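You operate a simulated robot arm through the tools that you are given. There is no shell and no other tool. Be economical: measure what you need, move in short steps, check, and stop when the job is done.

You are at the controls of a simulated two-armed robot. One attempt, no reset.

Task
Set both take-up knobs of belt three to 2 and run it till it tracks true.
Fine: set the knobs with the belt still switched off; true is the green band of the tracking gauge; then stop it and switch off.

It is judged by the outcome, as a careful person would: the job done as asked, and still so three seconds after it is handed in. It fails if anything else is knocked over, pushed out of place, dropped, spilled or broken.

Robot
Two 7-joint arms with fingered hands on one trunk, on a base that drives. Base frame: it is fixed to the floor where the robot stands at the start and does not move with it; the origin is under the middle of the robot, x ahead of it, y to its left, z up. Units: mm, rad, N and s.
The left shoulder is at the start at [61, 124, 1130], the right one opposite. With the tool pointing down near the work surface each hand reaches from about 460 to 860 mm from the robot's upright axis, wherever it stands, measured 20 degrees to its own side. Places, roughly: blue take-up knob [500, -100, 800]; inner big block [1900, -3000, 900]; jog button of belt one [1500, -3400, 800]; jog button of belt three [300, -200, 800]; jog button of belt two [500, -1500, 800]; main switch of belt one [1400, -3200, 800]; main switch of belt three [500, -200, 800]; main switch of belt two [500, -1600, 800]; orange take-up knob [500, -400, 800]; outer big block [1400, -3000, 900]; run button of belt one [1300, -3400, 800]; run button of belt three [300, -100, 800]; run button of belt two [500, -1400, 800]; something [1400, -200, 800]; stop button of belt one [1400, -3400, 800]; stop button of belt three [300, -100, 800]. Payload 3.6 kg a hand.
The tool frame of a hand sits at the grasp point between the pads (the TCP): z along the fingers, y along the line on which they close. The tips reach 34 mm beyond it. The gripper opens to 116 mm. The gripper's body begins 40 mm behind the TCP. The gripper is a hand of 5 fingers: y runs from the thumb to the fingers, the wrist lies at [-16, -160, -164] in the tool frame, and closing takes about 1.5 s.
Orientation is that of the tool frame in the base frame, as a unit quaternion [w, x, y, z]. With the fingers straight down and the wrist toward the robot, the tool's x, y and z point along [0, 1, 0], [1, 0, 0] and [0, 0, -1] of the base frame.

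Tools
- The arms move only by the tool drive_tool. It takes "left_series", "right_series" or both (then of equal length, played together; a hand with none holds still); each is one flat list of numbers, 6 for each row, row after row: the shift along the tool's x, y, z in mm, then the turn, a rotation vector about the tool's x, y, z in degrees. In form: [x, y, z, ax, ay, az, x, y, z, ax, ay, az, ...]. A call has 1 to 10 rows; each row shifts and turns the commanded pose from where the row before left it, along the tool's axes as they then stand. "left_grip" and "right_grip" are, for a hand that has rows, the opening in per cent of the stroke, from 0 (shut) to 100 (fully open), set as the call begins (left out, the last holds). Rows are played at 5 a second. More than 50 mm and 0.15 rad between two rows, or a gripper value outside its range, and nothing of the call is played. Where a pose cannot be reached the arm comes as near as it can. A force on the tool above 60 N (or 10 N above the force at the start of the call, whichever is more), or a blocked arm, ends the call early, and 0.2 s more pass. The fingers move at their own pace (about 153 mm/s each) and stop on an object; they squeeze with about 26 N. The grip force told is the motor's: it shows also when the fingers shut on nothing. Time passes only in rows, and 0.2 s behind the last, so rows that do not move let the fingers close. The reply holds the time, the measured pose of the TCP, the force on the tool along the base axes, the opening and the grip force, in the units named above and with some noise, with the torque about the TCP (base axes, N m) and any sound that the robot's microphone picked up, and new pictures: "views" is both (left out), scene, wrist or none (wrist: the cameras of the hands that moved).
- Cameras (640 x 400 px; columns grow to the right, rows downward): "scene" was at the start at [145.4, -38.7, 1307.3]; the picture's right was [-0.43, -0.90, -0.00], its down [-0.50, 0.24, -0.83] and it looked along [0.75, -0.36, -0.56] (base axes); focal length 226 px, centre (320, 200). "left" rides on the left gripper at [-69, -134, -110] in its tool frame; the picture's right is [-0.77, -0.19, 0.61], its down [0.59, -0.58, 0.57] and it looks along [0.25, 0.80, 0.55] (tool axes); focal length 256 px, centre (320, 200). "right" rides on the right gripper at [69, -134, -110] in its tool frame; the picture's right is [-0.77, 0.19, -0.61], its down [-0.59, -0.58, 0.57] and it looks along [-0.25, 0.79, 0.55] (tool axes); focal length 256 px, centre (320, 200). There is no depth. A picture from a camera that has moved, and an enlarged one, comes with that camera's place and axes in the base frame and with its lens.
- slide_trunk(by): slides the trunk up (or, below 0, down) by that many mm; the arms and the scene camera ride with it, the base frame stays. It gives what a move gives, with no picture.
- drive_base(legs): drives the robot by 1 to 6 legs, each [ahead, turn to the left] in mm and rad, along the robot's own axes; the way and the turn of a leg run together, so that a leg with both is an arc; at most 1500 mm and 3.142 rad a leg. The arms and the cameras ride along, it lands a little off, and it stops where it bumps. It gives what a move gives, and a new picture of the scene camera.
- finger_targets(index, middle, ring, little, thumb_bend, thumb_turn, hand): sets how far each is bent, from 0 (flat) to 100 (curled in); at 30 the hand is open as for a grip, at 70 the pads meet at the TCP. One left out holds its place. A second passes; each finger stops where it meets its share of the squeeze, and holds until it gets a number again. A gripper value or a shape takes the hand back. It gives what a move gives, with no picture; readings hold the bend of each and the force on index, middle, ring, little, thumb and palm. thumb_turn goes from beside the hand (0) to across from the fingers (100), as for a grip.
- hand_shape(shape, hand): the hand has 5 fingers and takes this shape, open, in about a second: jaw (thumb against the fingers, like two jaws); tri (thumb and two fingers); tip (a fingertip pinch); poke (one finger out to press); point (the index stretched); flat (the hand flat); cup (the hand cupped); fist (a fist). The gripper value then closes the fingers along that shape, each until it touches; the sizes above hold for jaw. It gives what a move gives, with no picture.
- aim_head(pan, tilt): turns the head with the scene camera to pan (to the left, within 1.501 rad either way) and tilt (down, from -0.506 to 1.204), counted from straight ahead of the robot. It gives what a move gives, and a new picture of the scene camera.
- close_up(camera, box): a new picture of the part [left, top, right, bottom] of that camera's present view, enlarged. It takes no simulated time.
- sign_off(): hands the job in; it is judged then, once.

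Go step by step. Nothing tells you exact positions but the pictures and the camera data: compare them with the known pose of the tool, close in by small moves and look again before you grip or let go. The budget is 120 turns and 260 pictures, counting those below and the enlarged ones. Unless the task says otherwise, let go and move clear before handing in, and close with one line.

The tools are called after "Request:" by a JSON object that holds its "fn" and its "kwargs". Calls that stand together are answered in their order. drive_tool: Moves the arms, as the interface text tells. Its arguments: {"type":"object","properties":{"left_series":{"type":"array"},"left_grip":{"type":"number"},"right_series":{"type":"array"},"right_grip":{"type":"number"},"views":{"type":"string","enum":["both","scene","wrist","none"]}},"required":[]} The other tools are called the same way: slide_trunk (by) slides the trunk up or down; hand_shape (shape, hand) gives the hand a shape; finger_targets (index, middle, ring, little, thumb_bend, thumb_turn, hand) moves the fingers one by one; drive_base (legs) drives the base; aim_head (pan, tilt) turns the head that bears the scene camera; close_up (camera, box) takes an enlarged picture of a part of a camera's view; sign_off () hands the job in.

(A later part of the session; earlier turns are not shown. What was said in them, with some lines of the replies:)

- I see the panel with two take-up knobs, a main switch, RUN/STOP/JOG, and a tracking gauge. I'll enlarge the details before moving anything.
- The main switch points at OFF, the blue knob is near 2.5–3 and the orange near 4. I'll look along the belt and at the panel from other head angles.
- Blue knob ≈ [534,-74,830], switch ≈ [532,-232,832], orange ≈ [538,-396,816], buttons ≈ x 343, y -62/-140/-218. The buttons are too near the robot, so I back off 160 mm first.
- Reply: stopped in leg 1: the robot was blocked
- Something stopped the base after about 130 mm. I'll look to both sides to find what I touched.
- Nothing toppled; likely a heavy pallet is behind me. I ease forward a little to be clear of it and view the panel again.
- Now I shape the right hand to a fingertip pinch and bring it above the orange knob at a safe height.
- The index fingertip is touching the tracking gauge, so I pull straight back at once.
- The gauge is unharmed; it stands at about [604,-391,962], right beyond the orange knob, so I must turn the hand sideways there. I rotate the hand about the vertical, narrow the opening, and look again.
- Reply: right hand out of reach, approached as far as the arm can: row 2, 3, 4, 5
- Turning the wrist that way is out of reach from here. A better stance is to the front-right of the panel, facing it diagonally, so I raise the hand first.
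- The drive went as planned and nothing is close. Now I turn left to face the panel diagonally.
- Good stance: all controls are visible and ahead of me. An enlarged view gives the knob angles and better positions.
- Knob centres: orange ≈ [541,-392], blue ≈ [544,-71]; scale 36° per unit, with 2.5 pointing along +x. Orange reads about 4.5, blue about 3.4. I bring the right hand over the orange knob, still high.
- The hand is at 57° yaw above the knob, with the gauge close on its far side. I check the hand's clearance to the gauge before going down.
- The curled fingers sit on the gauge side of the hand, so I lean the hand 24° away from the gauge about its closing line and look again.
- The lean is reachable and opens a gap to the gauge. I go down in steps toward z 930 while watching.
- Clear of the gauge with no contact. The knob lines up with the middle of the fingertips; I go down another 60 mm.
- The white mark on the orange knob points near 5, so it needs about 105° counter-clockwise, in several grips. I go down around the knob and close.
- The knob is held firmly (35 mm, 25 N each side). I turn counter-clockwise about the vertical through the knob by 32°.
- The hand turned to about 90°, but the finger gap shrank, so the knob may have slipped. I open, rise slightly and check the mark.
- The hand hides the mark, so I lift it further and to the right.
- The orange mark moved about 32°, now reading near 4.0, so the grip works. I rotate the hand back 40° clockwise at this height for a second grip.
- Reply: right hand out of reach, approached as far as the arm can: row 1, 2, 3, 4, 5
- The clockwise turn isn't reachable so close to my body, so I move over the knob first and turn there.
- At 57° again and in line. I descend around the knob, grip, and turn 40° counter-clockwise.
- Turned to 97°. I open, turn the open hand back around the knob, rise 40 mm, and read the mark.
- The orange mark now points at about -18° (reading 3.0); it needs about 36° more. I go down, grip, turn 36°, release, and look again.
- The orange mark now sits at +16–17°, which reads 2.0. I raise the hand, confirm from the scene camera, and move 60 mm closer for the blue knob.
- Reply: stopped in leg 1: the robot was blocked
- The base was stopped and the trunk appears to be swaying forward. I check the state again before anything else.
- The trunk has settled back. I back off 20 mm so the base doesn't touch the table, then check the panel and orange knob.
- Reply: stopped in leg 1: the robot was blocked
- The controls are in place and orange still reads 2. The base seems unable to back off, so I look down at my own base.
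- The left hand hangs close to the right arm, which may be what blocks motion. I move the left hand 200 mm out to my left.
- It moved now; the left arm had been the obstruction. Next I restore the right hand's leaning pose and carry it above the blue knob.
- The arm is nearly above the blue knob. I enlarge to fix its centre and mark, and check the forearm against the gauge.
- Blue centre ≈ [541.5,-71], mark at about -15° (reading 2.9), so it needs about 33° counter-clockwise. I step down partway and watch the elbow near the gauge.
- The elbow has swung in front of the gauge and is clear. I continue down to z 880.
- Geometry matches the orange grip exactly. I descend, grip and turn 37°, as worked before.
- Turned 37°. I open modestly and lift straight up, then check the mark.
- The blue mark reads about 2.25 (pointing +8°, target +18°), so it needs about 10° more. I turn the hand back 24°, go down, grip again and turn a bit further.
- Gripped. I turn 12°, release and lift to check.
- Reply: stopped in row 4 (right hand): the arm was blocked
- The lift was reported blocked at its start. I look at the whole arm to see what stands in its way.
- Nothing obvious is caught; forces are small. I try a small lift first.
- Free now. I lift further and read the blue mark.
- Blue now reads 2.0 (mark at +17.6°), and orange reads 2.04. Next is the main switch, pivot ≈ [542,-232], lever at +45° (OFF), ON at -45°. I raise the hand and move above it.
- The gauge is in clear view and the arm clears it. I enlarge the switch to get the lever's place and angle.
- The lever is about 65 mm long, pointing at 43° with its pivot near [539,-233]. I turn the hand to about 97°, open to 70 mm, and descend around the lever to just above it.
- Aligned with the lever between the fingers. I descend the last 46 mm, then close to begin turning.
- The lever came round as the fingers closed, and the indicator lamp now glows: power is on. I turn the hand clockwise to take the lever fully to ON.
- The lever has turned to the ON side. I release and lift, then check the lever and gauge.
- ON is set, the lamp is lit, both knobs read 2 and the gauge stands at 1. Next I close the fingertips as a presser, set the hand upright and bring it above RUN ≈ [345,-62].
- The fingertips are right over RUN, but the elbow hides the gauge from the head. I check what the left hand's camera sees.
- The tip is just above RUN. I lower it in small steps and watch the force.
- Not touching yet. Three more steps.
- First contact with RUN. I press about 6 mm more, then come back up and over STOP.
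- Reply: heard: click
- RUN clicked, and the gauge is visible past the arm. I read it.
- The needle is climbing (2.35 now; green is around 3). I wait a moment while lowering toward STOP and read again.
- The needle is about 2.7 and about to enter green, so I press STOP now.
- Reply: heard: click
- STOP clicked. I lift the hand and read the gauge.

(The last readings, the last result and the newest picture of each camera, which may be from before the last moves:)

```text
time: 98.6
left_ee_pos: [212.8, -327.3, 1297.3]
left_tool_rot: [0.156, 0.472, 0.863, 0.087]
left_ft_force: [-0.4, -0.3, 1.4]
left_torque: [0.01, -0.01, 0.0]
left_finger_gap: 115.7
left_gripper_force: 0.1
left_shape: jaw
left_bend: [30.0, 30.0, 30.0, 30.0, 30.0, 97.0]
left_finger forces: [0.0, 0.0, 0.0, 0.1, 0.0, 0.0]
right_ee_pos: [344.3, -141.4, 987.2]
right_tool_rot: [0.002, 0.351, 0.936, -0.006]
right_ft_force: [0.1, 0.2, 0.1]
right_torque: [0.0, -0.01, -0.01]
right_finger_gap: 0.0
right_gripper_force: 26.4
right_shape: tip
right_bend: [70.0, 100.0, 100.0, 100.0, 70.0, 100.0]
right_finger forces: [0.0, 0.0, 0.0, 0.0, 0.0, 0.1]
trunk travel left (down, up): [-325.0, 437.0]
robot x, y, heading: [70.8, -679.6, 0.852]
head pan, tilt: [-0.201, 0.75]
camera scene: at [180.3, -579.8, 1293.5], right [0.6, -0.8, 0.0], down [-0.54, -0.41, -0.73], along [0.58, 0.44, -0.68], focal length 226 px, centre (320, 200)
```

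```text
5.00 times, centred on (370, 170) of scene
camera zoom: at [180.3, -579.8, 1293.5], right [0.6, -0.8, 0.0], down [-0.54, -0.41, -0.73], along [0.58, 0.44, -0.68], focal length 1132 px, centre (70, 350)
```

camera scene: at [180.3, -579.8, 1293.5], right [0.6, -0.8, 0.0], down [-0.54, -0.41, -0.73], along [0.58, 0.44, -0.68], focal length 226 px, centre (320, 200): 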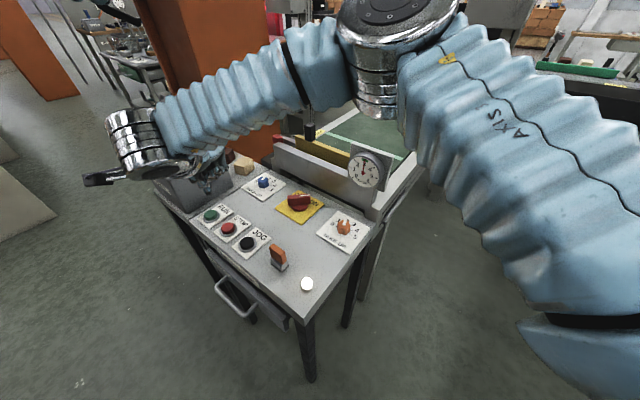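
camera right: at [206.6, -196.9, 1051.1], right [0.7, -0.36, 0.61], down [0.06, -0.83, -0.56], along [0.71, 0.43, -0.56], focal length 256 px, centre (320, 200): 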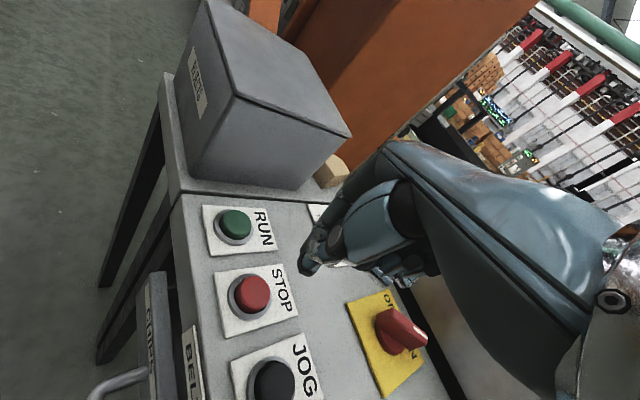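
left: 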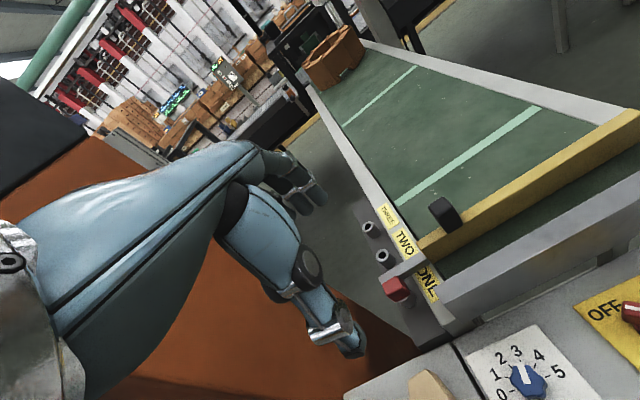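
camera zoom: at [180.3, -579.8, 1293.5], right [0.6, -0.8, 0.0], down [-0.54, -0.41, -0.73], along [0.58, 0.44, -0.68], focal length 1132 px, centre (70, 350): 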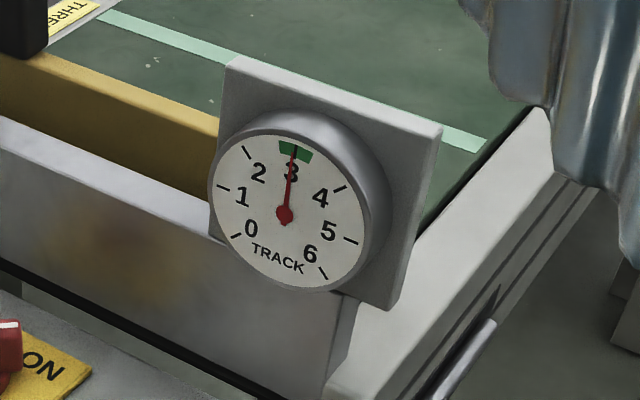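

The needle rests at 3, in the middle of the green band. Now the switch goes back to OFF: I'll push the lever's near end with the closed fingertips, starting from its left side at about [545,-196].

Request:
{"fn": "drive_tool", "kwargs": {"right_series": [-37.6, 18, 5.4, 0, 0, 0, -37.6, 18, 5.4, 0, 0, 0, -37.6, 18, 5.4, 0, 0, 0, -37.6, 18, 5.4, 0, 0, 0, -37.6, 18, 5.4, 0, 0, 0, 0, 0, 20, 0, 0, 0, 0, 0, 20, 0, 0, 0, 0, 0, 0, 0, 0, 0], "views": "both"}}

Request:
{"fn": "close_up", "kwargs": {"camera": "right", "box": [120, 150, 440, 400]}}

```text
time: 100.4
left_ee_pos: [213.0, -326.2, 1296.5]
left_tool_rot: [0.156, 0.471, 0.864, 0.088]
left_ft_force: [0.3, -0.6, -0.2]
left_torque: [0.01, -0.01, 0.04]
left_finger_gap: 115.8
left_gripper_force: 0.0
left_shape: jaw
left_bend: [30.0, 30.0, 30.0, 30.0, 30.0, 97.0]
left_finger forces: [0.0, 0.0, 0.0, 0.0, 0.0, 0.0]
right_ee_pos: [547.5, -196.2, 920.8]
right_tool_rot: [0.001, 0.351, 0.936, -0.005]
right_ft_force: [-0.8, -0.6, -1.3]
right_torque: [-0.04, 0.02, -0.02]
right_finger_gap: 0.2
right_gripper_force: 25.9
right_shape: tip
right_bend: [70.0, 100.0, 100.0, 100.0, 70.0, 100.0]
right_finger forces: [0.0, 0.0, 0.0, 0.0, 0.0, 0.1]
trunk travel left (down, up): [-325.0, 437.0]
robot x, y, heading: [70.8, -676.6, 0.844]
head pan, tilt: [-0.201, 0.75]
camera scene: at [180.2, -580.4, 1293.6], right [0.6, -0.8, 0.0], down [-0.54, -0.41, -0.73], along [0.58, 0.44, -0.68], focal length 226 px, centre (320, 200)
camera right: at [406.8, -252.3, 1031.7], right [0.7, -0.36, 0.62], down [0.07, -0.83, -0.56], along [0.71, 0.43, -0.56], focal length 256 px, centre (320, 200)
```

scene: 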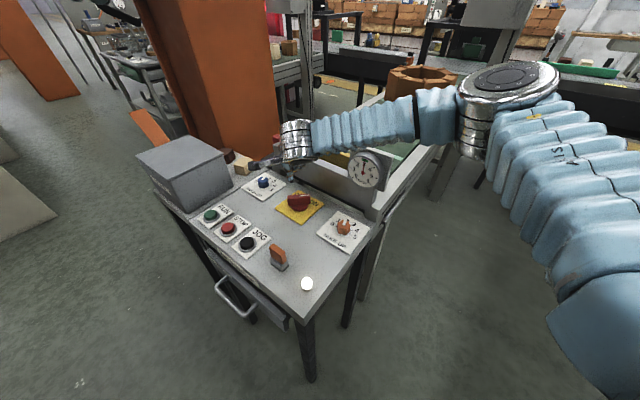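
right: 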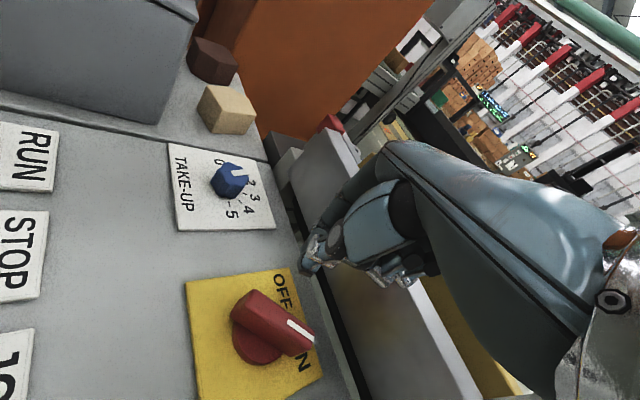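

```text
1.60 times, centred on (280, 275) of right
camera zoom: at [406.8, -252.3, 1031.7], right [0.7, -0.36, 0.62], down [0.07, -0.83, -0.56], along [0.71, 0.43, -0.56], focal length 410 px, centre (384, 80)
```

zoom: 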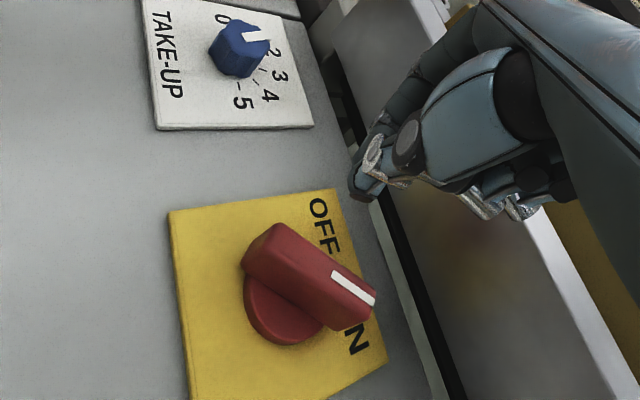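

The lever shows ON at -45°. To keep the curled fingers off the belt's end guard I lean the hand again, shift slightly back and descend.

Request:
{"fn": "drive_tool", "kwargs": {"right_series": [16.4, -6.3, 0, 0, 0, 0, 0, 0, 0, 0, -8, 0, 0, 0, 0, 0, -8, 0, 0, 0, 0, 0, -8, 0, 11, 0, 25, 0, 0, 0, 11, 0, 25, 0, 0, 0, 0, 0, 0, 0, 0, 0], "views": "both"}}

Request:
{"fn": "close_up", "kwargs": {"camera": "right", "box": [160, 150, 440, 400]}}

```text
time: 102.0
left_ee_pos: [208.8, -331.5, 1300.5]
left_tool_rot: [0.157, 0.471, 0.863, 0.09]
left_ft_force: [-0.1, 0.1, 0.3]
left_torque: [0.0, 0.02, 0.0]
left_finger_gap: 115.9
left_gripper_force: 0.1
left_shape: jaw
left_bend: [30.0, 30.0, 30.0, 30.0, 30.0, 97.0]
left_finger forces: [0.0, 0.0, 0.0, 0.0, 0.1, 0.0]
right_ee_pos: [527.1, -190.0, 876.5]
right_tool_rot: [0.199, 0.344, 0.915, -0.07]
right_ft_force: [-2.1, 2.1, 47.8]
right_torque: [-0.95, 0.16, -0.06]
right_finger_gap: 0.2
right_gripper_force: 25.9
right_shape: tip
right_bend: [69.0, 100.0, 100.0, 100.0, 70.0, 100.0]
right_finger forces: [0.0, 0.0, 0.0, 0.0, 66.4, 0.0]
trunk travel left (down, up): [-325.0, 437.0]
robot x, y, heading: [71.3, -678.7, 0.848]
head pan, tilt: [-0.201, 0.75]
camera scene: at [176.2, -584.1, 1295.0], right [0.6, -0.8, 0.0], down [-0.54, -0.41, -0.73], along [0.59, 0.44, -0.68], focal length 226 px, centre (320, 200)
camera right: at [357.3, -221.5, 947.2], right [0.45, -0.16, 0.88], down [0.21, -0.94, -0.28], along [0.87, 0.31, -0.39], focal length 256 px, centre (320, 200)
```

scene: 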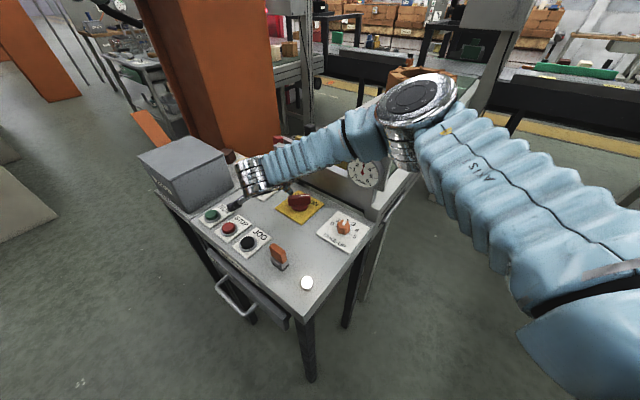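
right: 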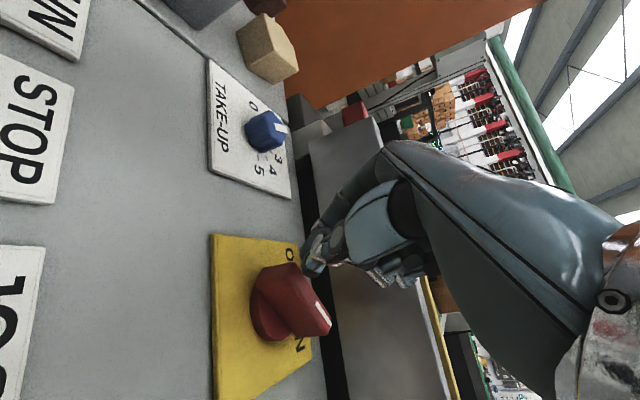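

```text
1.60 times, centred on (300, 275) of right
camera zoom: at [357.3, -221.5, 947.2], right [0.45, -0.16, 0.88], down [0.21, -0.94, -0.28], along [0.87, 0.31, -0.39], focal length 410 px, centre (352, 80)
```

zoom: 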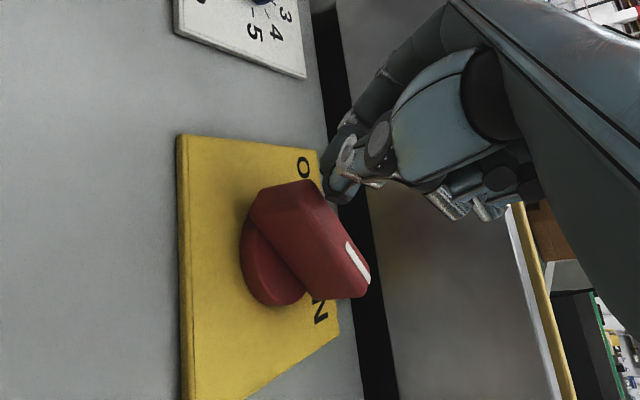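

The thumb tip is resting on the lever's top, so I lift off and shift 15 mm left before lowering beside it.

Request:
{"fn": "drive_tool", "kwargs": {"right_series": [-6, 0, -14, 0, 0, 0, 6, 16, -2.7, 0, 0, 0, 0, 0, 0, 0, 0, 0], "views": "none"}}

Request:
{"fn": "close_up", "kwargs": {"camera": "right", "box": [160, 150, 440, 400]}}

```text
time: 102.8
left_ee_pos: [212.4, -328.6, 1296.4]
left_tool_rot: [0.156, 0.471, 0.863, 0.088]
left_ft_force: [0.3, 0.1, 0.2]
left_torque: [0.02, -0.01, -0.01]
left_finger_gap: 115.7
left_gripper_force: 0.0
left_shape: jaw
left_bend: [30.0, 30.0, 30.0, 30.0, 30.0, 97.0]
left_finger forces: [0.1, 0.0, 0.0, 0.0, 0.0, 0.0]
right_ee_pos: [535.2, -175.8, 881.2]
right_tool_rot: [0.197, 0.342, 0.915, -0.079]
right_ft_force: [-0.4, 0.5, 0.1]
right_torque: [0.0, -0.01, 0.01]
right_finger_gap: 0.1
right_gripper_force: 26.0
right_shape: tip
right_bend: [69.0, 100.0, 100.0, 100.0, 70.0, 100.0]
right_finger forces: [0.0, 0.1, 0.0, 0.1, 0.0, 0.0]
trunk travel left (down, up): [-325.0, 437.0]
robot x, y, heading: [71.3, -678.6, 0.848]
head pan, tilt: [-0.201, 0.75]
```

```text
1.60 times, centred on (300, 275) of right
camera zoom: at [365.3, -205.6, 953.5], right [0.47, -0.15, 0.87], down [0.2, -0.94, -0.26], along [0.86, 0.3, -0.41], focal length 410 px, centre (352, 80)
```

zoom: 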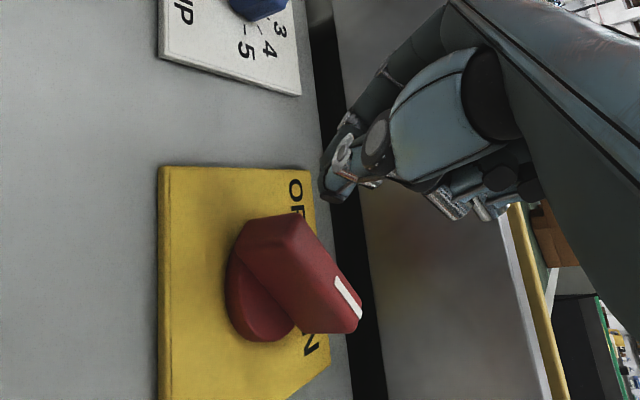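

The lever top is at about z 840, pivot ≈ [538,-231], and the tip is clear on its left. I lower beside it and push the near end along its arc toward OFF.

Request:
{"fn": "drive_tool", "kwargs": {"right_series": [8.1, 0, 18.3, 0, 0, 0, -1.3, -20, 0.6, 0, 0, 0, 0, 0, 0, 0, 0, 0], "views": "wrist"}}

Request:
{"fn": "drive_tool", "kwargs": {"right_series": [6.8, -18.9, -3, 0, 0, 0, -1.4, -10.1, 0.6, 0, 0, 0, -6.2, -11.1, 2.7, 0, 0, 0, 0, 0, 0, 0, 0, 0], "views": "both"}}

```text
time: 103.6
left_ee_pos: [214.9, -327.0, 1296.7]
left_tool_rot: [0.156, 0.471, 0.864, 0.086]
left_ft_force: [0.3, -0.8, 0.9]
left_torque: [0.04, -0.04, 0.02]
left_finger_gap: 116.0
left_gripper_force: 0.0
left_shape: jaw
left_bend: [30.0, 30.0, 30.0, 30.0, 30.0, 97.0]
left_finger forces: [0.0, 0.0, 0.0, 0.1, 0.0, 0.1]
right_ee_pos: [523.3, -190.9, 861.8]
right_tool_rot: [0.196, 0.342, 0.916, -0.078]
right_ft_force: [0.8, 5.9, 0.0]
right_torque: [0.14, -0.02, 0.01]
right_finger_gap: 0.0
right_gripper_force: 26.0
right_shape: tip
right_bend: [69.0, 100.0, 100.0, 100.0, 70.0, 100.0]
right_finger forces: [0.1, 0.1, 0.1, 0.0, 0.0, 0.0]
trunk travel left (down, up): [-325.0, 437.0]
robot x, y, heading: [69.8, -678.0, 0.852]
head pan, tilt: [-0.201, 0.75]
camera right: at [354.4, -221.0, 934.4], right [0.47, -0.15, 0.87], down [0.2, -0.94, -0.27], along [0.86, 0.3, -0.41], focal length 256 px, centre (320, 200)
```

right: 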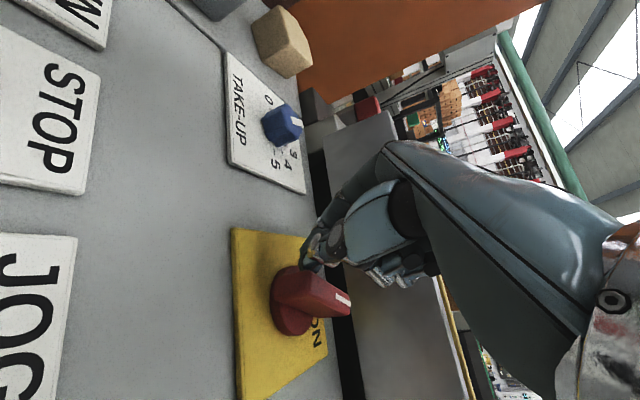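

```text
time: 104.6
left_ee_pos: [213.6, -326.3, 1297.2]
left_tool_rot: [0.156, 0.471, 0.864, 0.087]
left_ft_force: [-0.2, 0.3, -0.6]
left_torque: [0.02, 0.0, 0.01]
left_finger_gap: 115.7
left_gripper_force: 0.0
left_shape: jaw
left_bend: [30.0, 30.0, 30.0, 30.0, 30.0, 97.0]
left_finger forces: [0.0, 0.0, 0.0, 0.0, 0.0, 0.1]
right_ee_pos: [498.2, -223.9, 861.9]
right_tool_rot: [0.197, 0.342, 0.915, -0.078]
right_ft_force: [0.4, -0.2, 0.5]
right_torque: [-0.03, 0.0, 0.02]
right_finger_gap: 0.1
right_gripper_force: 26.3
right_shape: tip
right_bend: [69.0, 100.0, 100.0, 100.0, 70.0, 100.0]
right_finger forces: [0.1, 0.0, 0.0, 0.0, 0.0, 0.0]
trunk travel left (down, up): [-325.0, 437.0]
robot x, y, heading: [72.1, -675.9, 0.847]
head pan, tilt: [-0.201, 0.75]
camera scene: at [180.4, -580.2, 1293.5], right [0.6, -0.8, 0.0], down [-0.54, -0.41, -0.73], along [0.58, 0.44, -0.68], focal length 226 px, centre (320, 200)
camera right: at [328.0, -252.6, 934.6], right [0.47, -0.15, 0.87], down [0.2, -0.94, -0.27], along [0.86, 0.3, -0.41], focal length 256 px, centre (320, 200)
```

scene: 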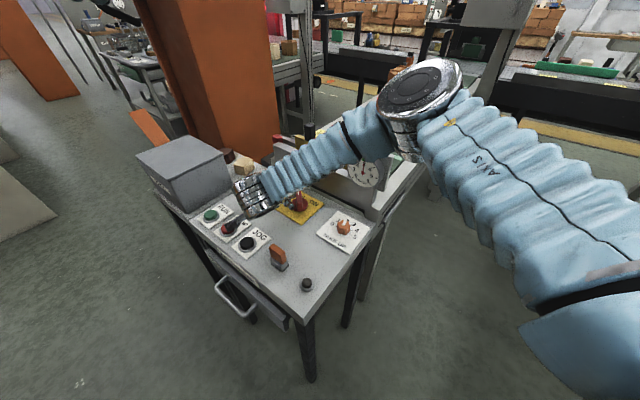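
right: 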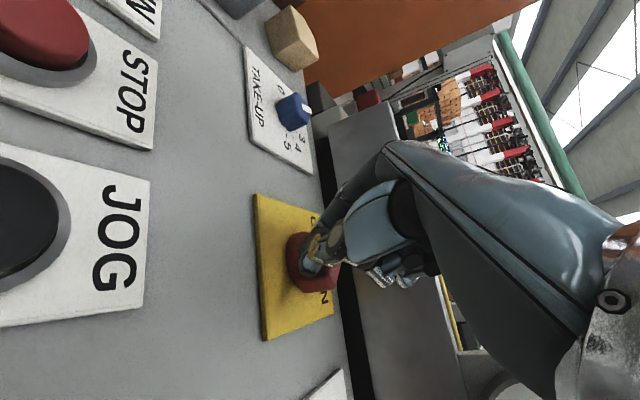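

The lamp has gone out. I lift clear and check the lever and gauge.

Request:
{"fn": "drive_tool", "kwargs": {"right_series": [-8, 0, -18, 0, 0, 0, -16, 0, -36, 0, 0, 0, -16, 0, -36, 0, 0, 0, -16, 0, -36, 0, 0, 0, -16, 0, -36, 0, 0, 0, 0, 0, 0, 0, 0, 0], "views": "scene"}}

Request:
{"fn": "close_up", "kwargs": {"camera": "scene", "box": [200, 130, 400, 300]}}

Request:
{"fn": "close_up", "kwargs": {"camera": "right", "box": [0, 0, 400, 400]}}

```text
time: 106.0
left_ee_pos: [213.5, -326.4, 1297.4]
left_tool_rot: [0.157, 0.471, 0.864, 0.087]
left_ft_force: [-0.9, 0.3, 0.4]
left_torque: [-0.02, -0.03, -0.01]
left_finger_gap: 116.2
left_gripper_force: 0.2
left_shape: jaw
left_bend: [30.0, 30.0, 30.0, 30.0, 30.0, 97.0]
left_finger forces: [0.0, 0.1, 0.0, 0.0, 0.1, 0.1]
right_ee_pos: [498.0, -219.5, 1038.1]
right_tool_rot: [0.197, 0.341, 0.916, -0.08]
right_ft_force: [0.4, 0.5, -0.2]
right_torque: [0.01, 0.0, -0.02]
right_finger_gap: 0.1
right_gripper_force: 26.4
right_shape: tip
right_bend: [69.0, 100.0, 100.0, 100.0, 70.0, 100.0]
right_finger forces: [0.1, 0.0, 0.0, 0.0, 0.0, 0.0]
trunk travel left (down, up): [-325.0, 437.0]
robot x, y, heading: [68.8, -681.5, 0.848]
head pan, tilt: [-0.201, 0.75]
camera scene: at [180.5, -580.0, 1293.5], right [0.6, -0.8, 0.0], down [-0.54, -0.41, -0.73], along [0.58, 0.44, -0.68], focal length 226 px, centre (320, 200)
```

scene: 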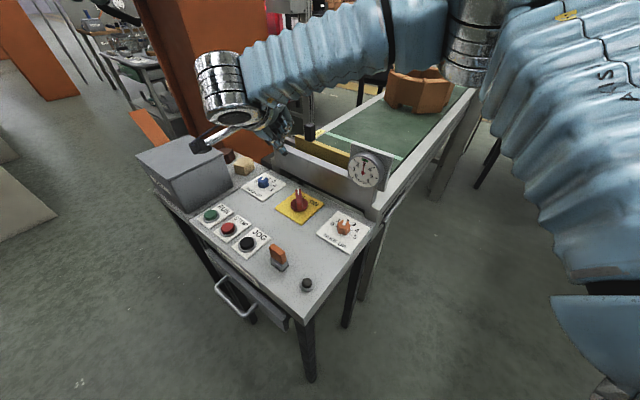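

```text
2.35 times, centred on (300, 215) of scene
camera zoom: at [180.5, -580.0, 1293.5], right [0.6, -0.8, 0.0], down [-0.54, -0.41, -0.73], along [0.58, 0.44, -0.68], focal length 532 px, centre (367, 165)
```

zoom: 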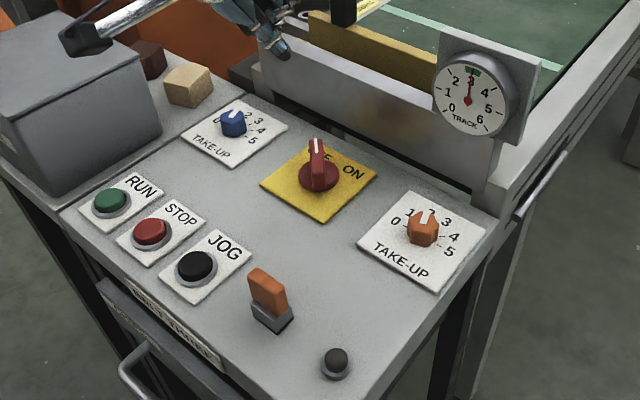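

```text
1.00 times, centred on (200, 200) of right
camera zoom: at [328.5, -249.4, 1111.2], right [0.47, -0.15, 0.87], down [0.2, -0.94, -0.27], along [0.86, 0.3, -0.41], focal length 256 px, centre (440, 200)
```

zoom: 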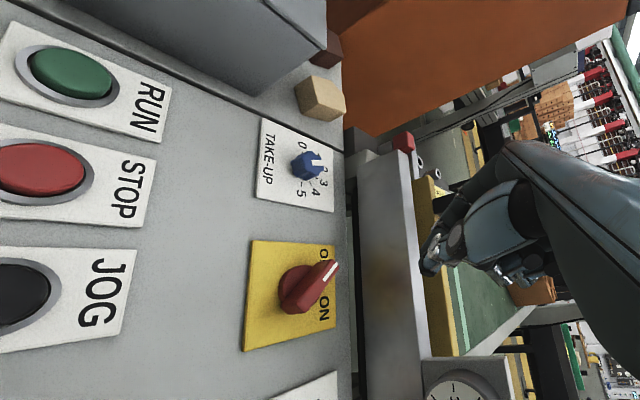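

The lamp is off and the needle stays in green. I compare the lever with its original OFF position.

Request:
{"fn": "close_up", "kwargs": {"camera": "scene", "box": [270, 170, 330, 230]}}

Request:
{"fn": "close_up", "kwargs": {"camera": "scene", "box": [310, 140, 400, 250]}}

```text
6.67 times, centred on (300, 200) of scene
camera zoom: at [180.5, -580.0, 1293.5], right [0.6, -0.8, 0.0], down [-0.54, -0.41, -0.73], along [0.58, 0.44, -0.68], focal length 1509 px, centre (453, 200)
```

zoom: 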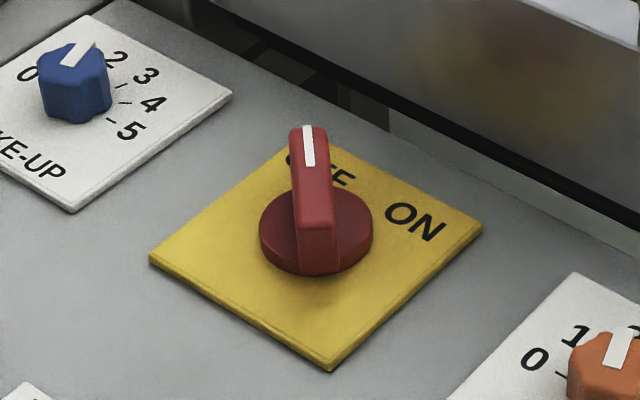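

```text
3.64 times, centred on (355, 195) of scene
camera zoom: at [180.5, -580.0, 1293.5], right [0.6, -0.8, 0.0], down [-0.54, -0.41, -0.73], along [0.58, 0.44, -0.68], focal length 823 px, centre (193, 218)
```

zoom: 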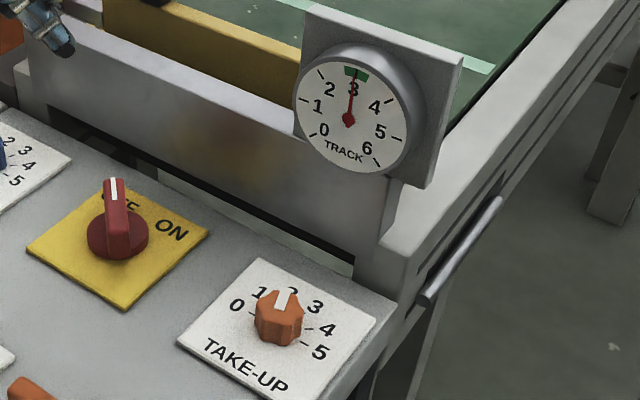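

The lever is back exactly at OFF, both knobs read 2, the belt is stopped with the needle in the green, and the hand is clear above the panel. I hand in.

Request:
{"fn": "sign_off", "kwargs": {}}

```text
The job is handed in.
```

I set both take-up knobs of belt three to 2 with the belt switched off. I then ran it until the tracking gauge reached the green band at 3, stopped it and switched it off. The orange box on the belt rode a little way toward the panel while it ran. Early on, one fingertip also pressed briefly on the gauge face; it reads normally and looks undamaged.
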